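You operate a simulated robot arm through the tools that you are given. There is no shell and no other tool. Be economical: measure what you need, move in short steps, check, and stop when the job is done.

You are at the controls of a simulated robot arm. One attempt, no reset.

Task
Stack the accessory box that says "glands" from the top of cabinet two on top of the accessory box marked "clamps".
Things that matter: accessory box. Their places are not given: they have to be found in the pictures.

It is judged by the outcome, as a careful person would: the job done as asked, and still so three seconds after it is handed in. It fails if anything else is knocked over, pushed out of place, dropped, spilled or broken.

Robot
A 6-joint arm with a two-finger parallel gripper, fixed in place. Base frame: the origin is at the foot of the arm, x ahead of it, y to its left, z up; the work surface is at about z = 0. Units: cm, rad, N and s.
With the tool pointing down near the work surface it reaches from about 14 to 58 cm from the base axis. Its first joint turns from -1.152 to 1.152 rad. Payload 2.1 kg.
Tool frame: the origin (TCP) lies between the finger pads and is the grasp point; the fingertips stand 3 cm ahead of it; z points along the fingers, y is the line along which they close. Largest opening 9.4 cm; finger width 2.8, thickness 1; the body of the gripper, 5 by 9.6 cm, starts 5.5 cm behind the TCP.
Orientation is told as [roll, pitch, yaw] about the base's x, y, z axes, in that order, counted from this pose: with the fingers straight down and closing along the base's y, the tool's x points along the base's -x, its y along +y and its z along -z.

Tools
- The arm moves only by the tool arm_command. Its argument "targets" is a list of rows, each a list of 5 numbers: the gripper command, from -1 (shut) to 1 (fully open), values between in proportion, then the shift along the tool's x, y, z in units of 25 mm (1.0 is 25 mm), then the turn about the tool's z in units of 6 degrees (1.0 is 6 degrees). In form: [[claw, x, y, z, twist], ...]. A call has 1 to 20 rows; each row shifts and turns the commanded pose from where the row before left it, along the tool's axes as they then stand. A call with a number of a shift or a turn outside -1 to 1 is refused whole. Rows are played at 5 a second. More than 5 cm and 0.15 rad between two rows, or a gripper value outside its range, and nothing of the call is played. Where a pose cannot be reached the arm comes as near as it can. A force on the tool above 40 N (or 10 N above the force at the start of the call, whichever is more), or a blocked arm, ends the call early, and 0.2 s more pass. Each finger travels about 7.2 cm/s and halts on what it meets, pressing with about 34 N; the grip force reading is that of the motor and also rises with nothing between the fingers. The clock runs only during rows and for 0.2 s after the last one: add rows that do not move to give the fingers time. It gives the time, the measured TCP pose, the force on the tool (base axes), the opening and the grip force at its end, in the units of the frame above (readings bear some noise).
- Cameras (640 x 400 px; columns grow to the right, rows downward): "scene" is fixed at [4.69, -38.08, 49.5]; the picture's right is [0.83, -0.56, 0.00], its down [-0.30, -0.45, -0.84] and it looks along [0.47, 0.70, -0.55] (base axes); focal length 324 px, centre (320, 200). "wrist" rides on the gripper at [-3.7, 0, -5.8] in the tool frame; the picture's right is [0.00, -1.00, 0.00], its down [0.97, 0.00, -0.24] and it looks along [0.24, 0.00, 0.97] (tool axes); focal length 218 px, centre (320, 200).
- get_image(camera): a new picture of that camera. It takes no simulated time.
- measure_at(camera, pixels): for up to 12 pixels [column, row] of the newest picture of that camera ("zoom" is the newest enlarged one), the place [x, y, z] in the base frame of the surface seen there, good to about 0.2 cm, but the place of the scene camera against the robot may be out by one fixed shift of up to 1.8 cm in any direction. It takes no simulated time.
- inspect(camera, box): a new picture of the part [left, top, right, bottom] of that camera's present view, enlarged. It takes no simulated time.
- close_job(): hands the job in; it is judged then, once.

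Keep the steps short. Do not move on a guess: measure, check each grasp and each placing, and mend mistakes. In all there are 60 turns and 22 pictures (those below and enlarged ones count). Leave the gripper open and the arm clear of the work at the hand-in unless told otherwise, and finish with a single line.

The tools are called as a command line: name --pt "numbers of a row" for each row, then --argument value for the rest, lists and objects as JSON in quotes. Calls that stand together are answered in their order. arm_command: Moves the arm, as the interface text tells. Its arguments: {"type":"object","properties":{"targets":{"type":"array"}},"required":["targets"]} The other tools are called the same way: get_image (camera) takes a picture; measure_at (camera, pixels) gives the place of the surface under pixels of a picture; inspect (camera, box) takes an enlarged picture of a part of a camera's view; close_job () hands the job in.

At the start:

```text
clock: 0.0
ee_pos: [29.54, 7.6, 25.64]
orientation: [0.002, -0.002, -0.001]
ft_force: [0.3, 0.4, 0.6]
width: 9.39
gripper_force: 0.2
```

scene: 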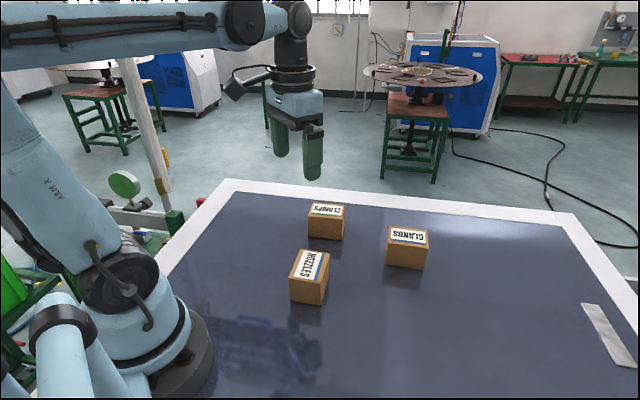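
wrist: 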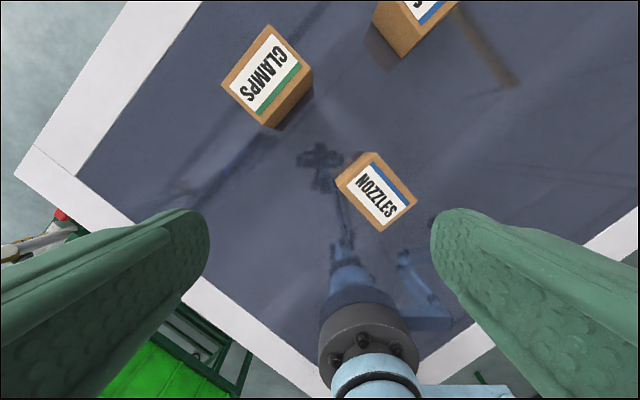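

I see three boxes on the table: "CLAMPS" near (326,220), "GLANDS" near (407,247) and "NOZZLES" near (310,276). I don't see a cabinet yet, so I'll enlarge the area and then measure.

inspect --camera "scene" --box '[270, 180, 450, 310]'

measure_at --camera "wrist" --pixels '[[268, 25], [222, 86], [312, 70], [265, 125], [372, 152], [336, 183], [417, 200], [379, 231], [376, 8], [403, 58], [458, 2], [300, 180]]'

measure_at --camera "scene" --pixels '[[389, 227], [427, 229], [425, 246], [388, 241], [407, 236], [310, 205], [344, 207], [342, 219], [309, 216], [406, 258], [326, 230], [310, 265]]'

```text
3.08 times, centred on (360, 245) of scene
```

zoom: 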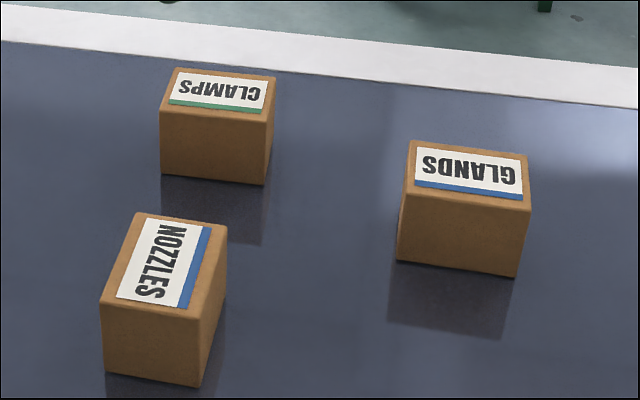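

```text
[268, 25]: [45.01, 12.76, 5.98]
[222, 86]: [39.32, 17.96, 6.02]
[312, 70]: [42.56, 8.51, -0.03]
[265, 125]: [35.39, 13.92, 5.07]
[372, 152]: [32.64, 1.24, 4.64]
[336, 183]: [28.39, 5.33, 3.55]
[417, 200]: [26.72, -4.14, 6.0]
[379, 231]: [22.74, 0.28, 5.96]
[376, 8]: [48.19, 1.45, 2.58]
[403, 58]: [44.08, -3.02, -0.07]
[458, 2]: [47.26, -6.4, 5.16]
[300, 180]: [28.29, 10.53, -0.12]
```

```text
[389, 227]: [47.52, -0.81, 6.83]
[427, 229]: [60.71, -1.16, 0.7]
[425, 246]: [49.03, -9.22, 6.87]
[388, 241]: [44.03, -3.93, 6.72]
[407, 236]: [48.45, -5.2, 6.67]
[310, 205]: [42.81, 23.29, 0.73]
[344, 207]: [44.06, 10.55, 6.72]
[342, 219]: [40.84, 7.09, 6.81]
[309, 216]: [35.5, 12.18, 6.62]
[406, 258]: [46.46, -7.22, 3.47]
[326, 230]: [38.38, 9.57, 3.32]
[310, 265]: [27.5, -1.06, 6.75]
```

Wrist and scene readings agree apart from a scene shift of about (0, -1.7, +0.75). The boxes are about 7.7 x 5.6 x 6 cm, and there is only one GLANDS box, at about (48, -3.5), turned by about 45°. Next I'll move high above it, turn the fingers to close across its short side, and look again.

arm_command --pt "1 -0.8 -0.53 0 0" --pt "1 -0.8 -0.53 0 0" --pt "1 -0.8 -0.53 0 0" --pt "1 -0.8 -0.53 0 0" --pt "1 -0.8 -0.53 0 0" --pt "1 -0.8 -0.53 0 0" --pt "1 -0.8 -0.53 0 0" --pt "1 -0.8 -0.53 0 0" --pt "1 0 0 0 0.94" --pt "1 0 0 0 0.94" --pt "1 0 0 0 0.94" --pt "1 0 0 0 0.94" --pt "1 0 0 0 0.94" --pt "1 0 0 0 0.94" --pt "1 0 0 0 0.94" --pt "1 0 0 0 0.94" --pt "1 0 0 0 0" --pt "1 0 0 0 0"

get_image --camera "wrist"

```text
clock: 3.8
ee_pos: [45.5, -2.93, 25.73]
orientation: [-0.001, 0.001, -0.788]
ft_force: [-1.0, 0.2, -0.5]
width: 9.41
gripper_force: 0.1
```

```text
18 pictures are left
```

wrist: 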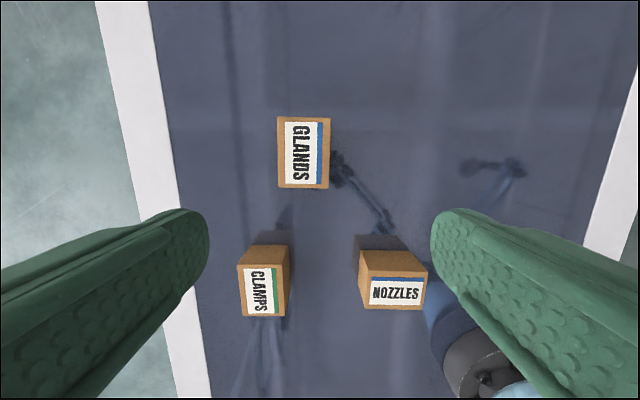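

The view now shows GLANDS at (303,153) and CLAMPS at (262,290), both lying almost straight with the tool. Next I'll measure the corners of both tops.

measure_at --camera "wrist" --pixels '[[281, 120], [326, 120], [280, 185], [327, 185], [303, 153], [240, 267], [281, 267], [240, 314], [283, 313], [262, 290]]'

inspect --camera "wrist" --box '[220, 100, 380, 200]'

inspect --camera "wrist" --box '[200, 230, 360, 330]'

```text
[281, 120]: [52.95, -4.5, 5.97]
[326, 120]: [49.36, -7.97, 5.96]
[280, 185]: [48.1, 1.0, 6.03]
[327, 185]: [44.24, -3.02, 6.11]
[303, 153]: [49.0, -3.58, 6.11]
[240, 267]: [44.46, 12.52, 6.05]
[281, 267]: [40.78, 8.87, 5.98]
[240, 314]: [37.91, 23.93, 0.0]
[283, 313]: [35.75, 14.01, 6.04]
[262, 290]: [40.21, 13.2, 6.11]
```

```text
4.00 times, centred on (300, 150) of wrist
```

zoom: 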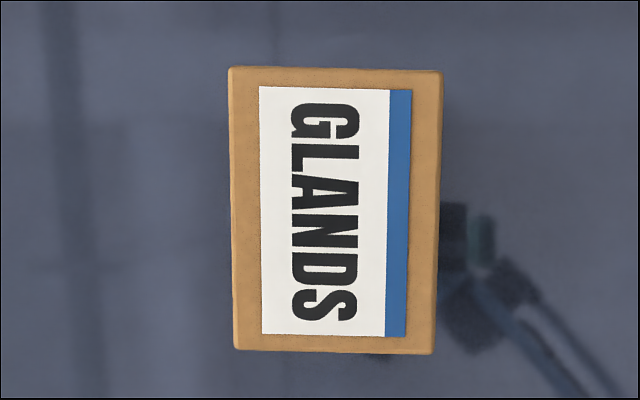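

```text
4.00 times, centred on (280, 280) of wrist
```

zoom: 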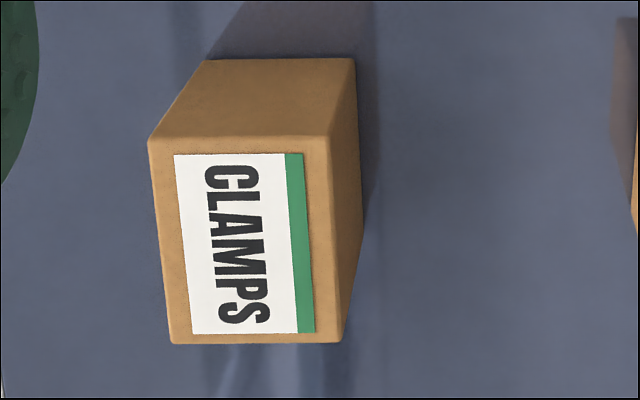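

Working out the corners in tool axes:
- **GLANDS:** centre is at offset (-2.82, +1.87) cm from the TCP, 5.9 wide and aligned within about 1°.
- **CLAMPS:** centre is at offset (15.17, 7.75) cm, about (40.3, 13.3) in the base frame, also aligned.

Next I'll centre over GLANDS and come down to z of about 10, keeping the fingertips just above its top.

arm_command --pt "1 -0.564 0.374 0 0" --pt "1 -0.564 0.374 0 0" --pt "1 0 0 0.9 0" --pt "1 0 0 0.9 0" --pt "1 0 0 0.9 0" --pt "1 0 0 0.9 0" --pt "1 0 0 0.9 0" --pt "1 0 0 0.9 0" --pt "1 0 0 0.9 0" --pt "1 0 0 0 0" --pt "1 0 0 0 0"

get_image --camera "wrist"

```text
clock: 6.2
ee_pos: [48.95, -3.37, 9.78]
orientation: [-0.001, 0.0, -0.787]
ft_force: [-0.2, -1.1, -0.2]
width: 9.37
gripper_force: 0.0
```

```text
15 pictures are left
```

wrist: 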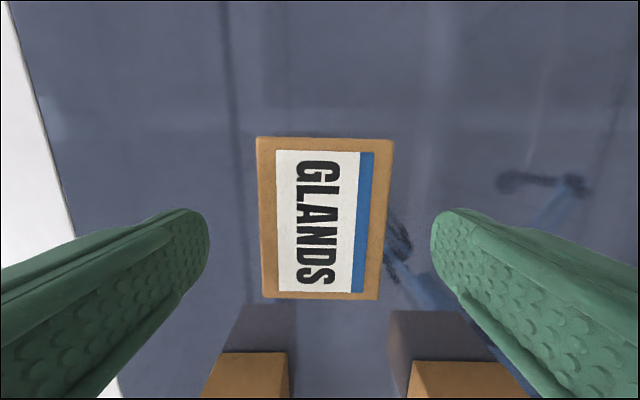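

The GLANDS top comes out centred within about 0.1 cm and turned by only about 1.2°. Next I'll trim the twist and descend to TCP z of about 3.8, then close on the box.

arm_command --pt "1 -0.03 -0.05 0 0.2" --pt "1 0 0 0.6 0" --pt "1 0 0 0.6 0" --pt "1 0 0 0.6 0" --pt "1 0 0 0.59 0" --pt "1 0 0 0 0" --pt "1 0 0 0 0"

arm_command --pt "0.4 0 0 0 0" --pt "0.1 0 0 0 0" --pt "-1 0 0 0 0" --pt "-1 0 0 0 0" --pt "-1 0 0 0 0" --pt "-1 0 0 0 0"

```text
clock: 7.8
ee_pos: [48.92, -3.62, 3.84]
orientation: [-0.001, -0.001, -0.808]
ft_force: [0.1, -0.8, -1.2]
width: 9.39
gripper_force: 0.0
```

```text
clock: 9.2
ee_pos: [48.83, -3.7, 3.86]
orientation: [0.0, 0.001, -0.808]
ft_force: [0.2, 0.1, -0.1]
width: 6.41
gripper_force: 34.3
```

The fingers stopped at 6.41 cm with 34 N of grip, so they hold the box. I'll lift it straight up about 12 cm and check.

arm_command --pt "-1 0 0 -0.4 0" --pt "-1 0 0 -0.8 0" --pt "-1 0 0 -0.8 0" --pt "-1 0 0 -0.8 0" --pt "-1 0 0 -0.8 0" --pt "-1 0 0 -0.8 0" --pt "-1 0 0 -0.6 0" --pt "-1 0 0 0 0" --pt "-1 0 0 0 0"

get_image --camera "scene"

get_image --camera "wrist"

```text
clock: 11.2
ee_pos: [48.9, -3.78, 16.61]
orientation: [0.001, 0.001, -0.808]
ft_force: [-0.1, 0.1, -2.3]
width: 6.42
gripper_force: 33.5
```

```text
14 pictures are left
```

scene: 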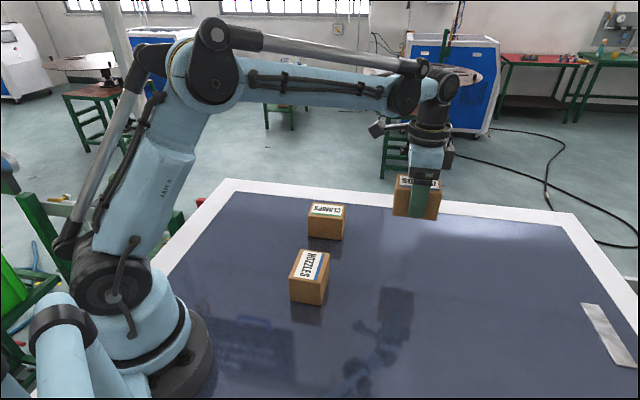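

```text
13 pictures are left
```

wrist: 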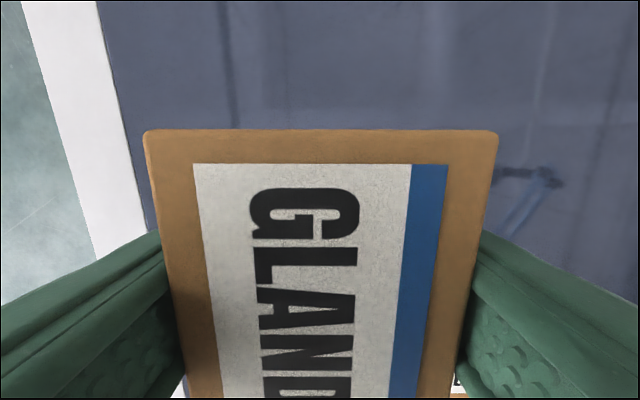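

GLANDS is held level and centred in the grip, with its front edge about 3.95 cm ahead of the TCP. Next I'll carry it at this height (bottom at about 12.7 cm) to above CLAMPS at (40.25, 13.3).

arm_command --pt "-1 0 0 0 -0.12" --pt "-1 0.4 0.131 0 0" --pt "-1 0.7 0.231 0 0" --pt "-1 0.7 0.231 0 0" --pt "-1 0.7 0.231 0 0" --pt "-1 0.7 0.231 0 0" --pt "-1 0.7 0.231 0 0" --pt "-1 0.7 0.231 0 0" --pt "-1 0.7 0.231 0 0" --pt "-1 0.7 0.231 0 0" --pt "-1 0.7 0.231 0 0" --pt "-1 0.6 0.1 0 0" --pt "-1 0 0 0 0" --pt "-1 0 0 0 0" --pt "-1 0 0 0 0"

inspect --camera "scene" --box '[256, 130, 416, 230]'

```text
clock: 14.4
ee_pos: [40.27, 13.28, 16.4]
orientation: [0.0, 0.0, -0.796]
ft_force: [0.8, -0.3, -1.8]
width: 6.41
gripper_force: 34.1
```

```text
4.00 times, centred on (336, 180) of scene
```

zoom: 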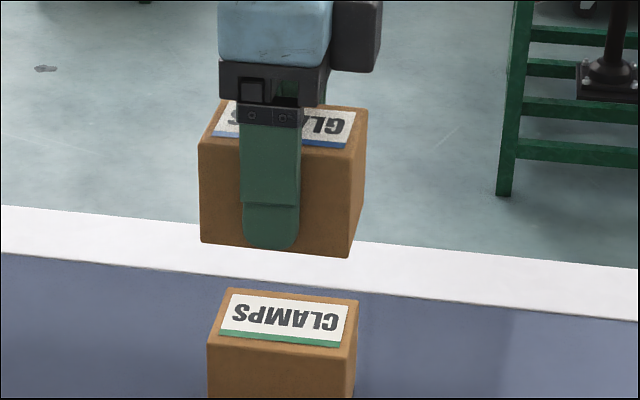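

The held box hangs right above CLAMPS. Before lowering, I'll compare matching points on the front faces and right edges of both boxes using the scene camera, where the fixed shift cancels out.

measure_at --camera "zoom" --pixels '[[204, 180], [347, 180], [216, 360], [344, 360], [366, 112], [349, 152], [356, 302], [349, 347], [201, 143], [209, 334], [220, 200], [340, 230]]'

```text
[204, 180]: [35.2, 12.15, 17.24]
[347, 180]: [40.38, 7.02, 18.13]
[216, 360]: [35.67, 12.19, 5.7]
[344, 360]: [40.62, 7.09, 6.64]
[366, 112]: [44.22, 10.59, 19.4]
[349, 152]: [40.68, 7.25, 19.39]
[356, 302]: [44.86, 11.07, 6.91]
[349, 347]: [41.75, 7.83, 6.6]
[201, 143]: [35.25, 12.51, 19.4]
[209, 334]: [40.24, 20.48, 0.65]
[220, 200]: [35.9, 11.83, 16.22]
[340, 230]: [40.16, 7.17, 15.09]
```

The held box is about 0.2 cm off towards the camera side and about 0.15 cm off along its length. I'll correct that and lower to just above contact, TCP z of about 10.3.

arm_command --pt "-1 -0.06 0.08 0 0" --pt "-1 0 0 0.5 0" --pt "-1 0 0 0.5 0" --pt "-1 0 0 0.5 0" --pt "-1 0 0 0.5 0" --pt "-1 0 0 0.4 0" --pt "-1 0 0 0 0" --pt "-1 0 0 0 0"

inspect --camera "scene" --box '[256, 150, 416, 250]'

```text
clock: 16.2
ee_pos: [40.64, 13.32, 10.38]
orientation: [0.0, 0.001, -0.796]
ft_force: [0.9, -0.1, -1.5]
width: 6.4
gripper_force: 34.1
```

```text
4.00 times, centred on (336, 200) of scene
```

zoom: 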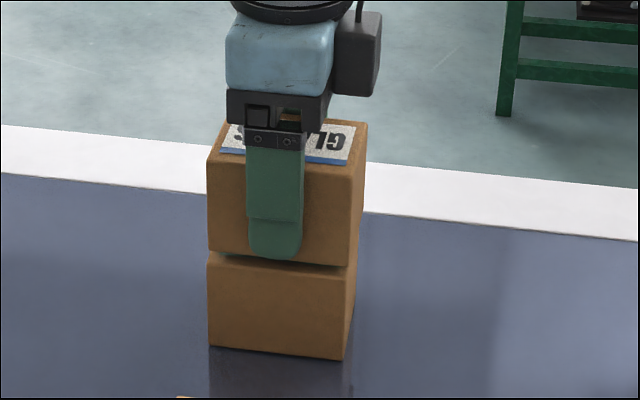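

The boxes line up with a small gap between them. I'll lower in fine steps and watch the force.

arm_command --pt "-1 0 0 0.06 0" --pt "-1 0 0 0.06 0" --pt "-1 0 0 0.05 0" --pt "-1 0 0 0 0"

```text
clock: 17.2
ee_pos: [40.57, 13.47, 10.11]
orientation: [0.0, 0.0, -0.796]
ft_force: [0.2, -0.3, -1.0]
width: 6.39
gripper_force: 34.0
```

No contact force yet at z = 10.11, so I'll go down a little more.

arm_command --pt "-1 0 0 0.04 0" --pt "-1 0 0 0.03 0" --pt "-1 0 0 0 0"

```text
clock: 18.0
ee_pos: [40.53, 13.44, 9.76]
orientation: [0.001, -0.001, -0.795]
ft_force: [0.5, -0.6, 13.9]
width: 6.4
gripper_force: 33.9
```

The force rose to +13.9 N, so GLANDS rests on CLAMPS. I'll ease the pressure slightly, open slowly and look.

arm_command --pt "-1 0 0 -0.02 0" --pt "-1 0 0 0 0" --pt "0.45 0 0 0 0" --pt "0.6 0 0 0 0" --pt "0.8 0 0 0 0" --pt "1 0 0 0 0" --pt "1 0 0 0 0" --pt "1 0 0 0 0"

inspect --camera "scene" --box '[256, 150, 416, 250]'

```text
clock: 19.8
ee_pos: [40.52, 13.5, 9.91]
orientation: [0.0, 0.0, -0.795]
ft_force: [-0.5, -0.3, 1.0]
width: 9.42
gripper_force: 0.0
```

```text
4.00 times, centred on (336, 200) of scene
```

zoom: 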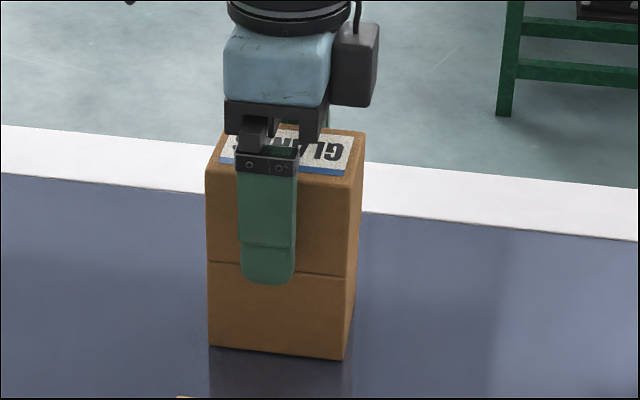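

The gripper is fully open and the boxes are stacked flush. I'll withdraw straight up and then check.

arm_command --pt "1 0 0 -0.4 0" --pt "1 0 0 -0.6 0" --pt "1 0 0 -0.8 0" --pt "1 0 0 -0.8 0" --pt "1 0 0 -0.8 0" --pt "1 0 0 -0.8 0" --pt "1 0 0 -0.8 0" --pt "1 0 0 0 0" --pt "1 0 0 0 0"

get_image --camera "scene"

get_image --camera "wrist"

```text
clock: 21.8
ee_pos: [40.39, 13.26, 22.49]
orientation: [0.0, 0.001, -0.796]
ft_force: [0.3, 1.4, 0.3]
width: 9.41
gripper_force: 0.1
```

```text
9 pictures are left
```

scene: 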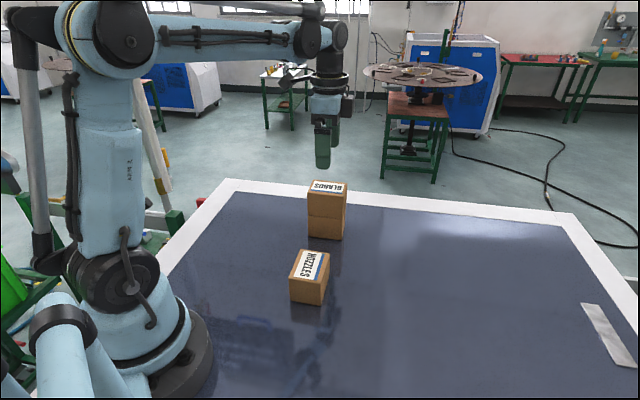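

```text
8 pictures are left
```

wrist: 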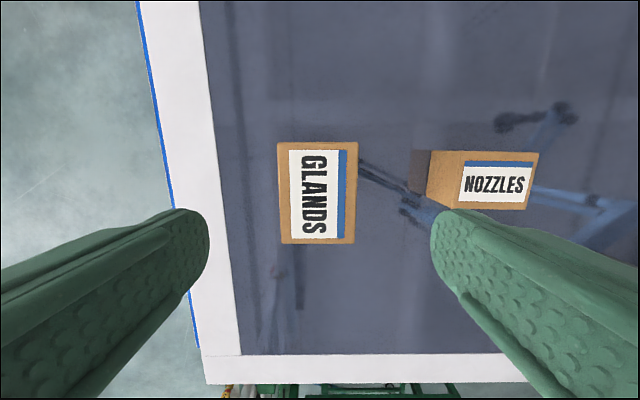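

GLANDS sits squarely on CLAMPS, NOZZLES hasn't moved, and the gripper is open and clear of the work. I'm handing the job in.

close_job

```text
The job is handed in.
```

The "glands" box is stacked squarely on the "clamps" box and nothing else was moved; I saw no cabinet, so I took the only "glands" box in view, which was on the table.
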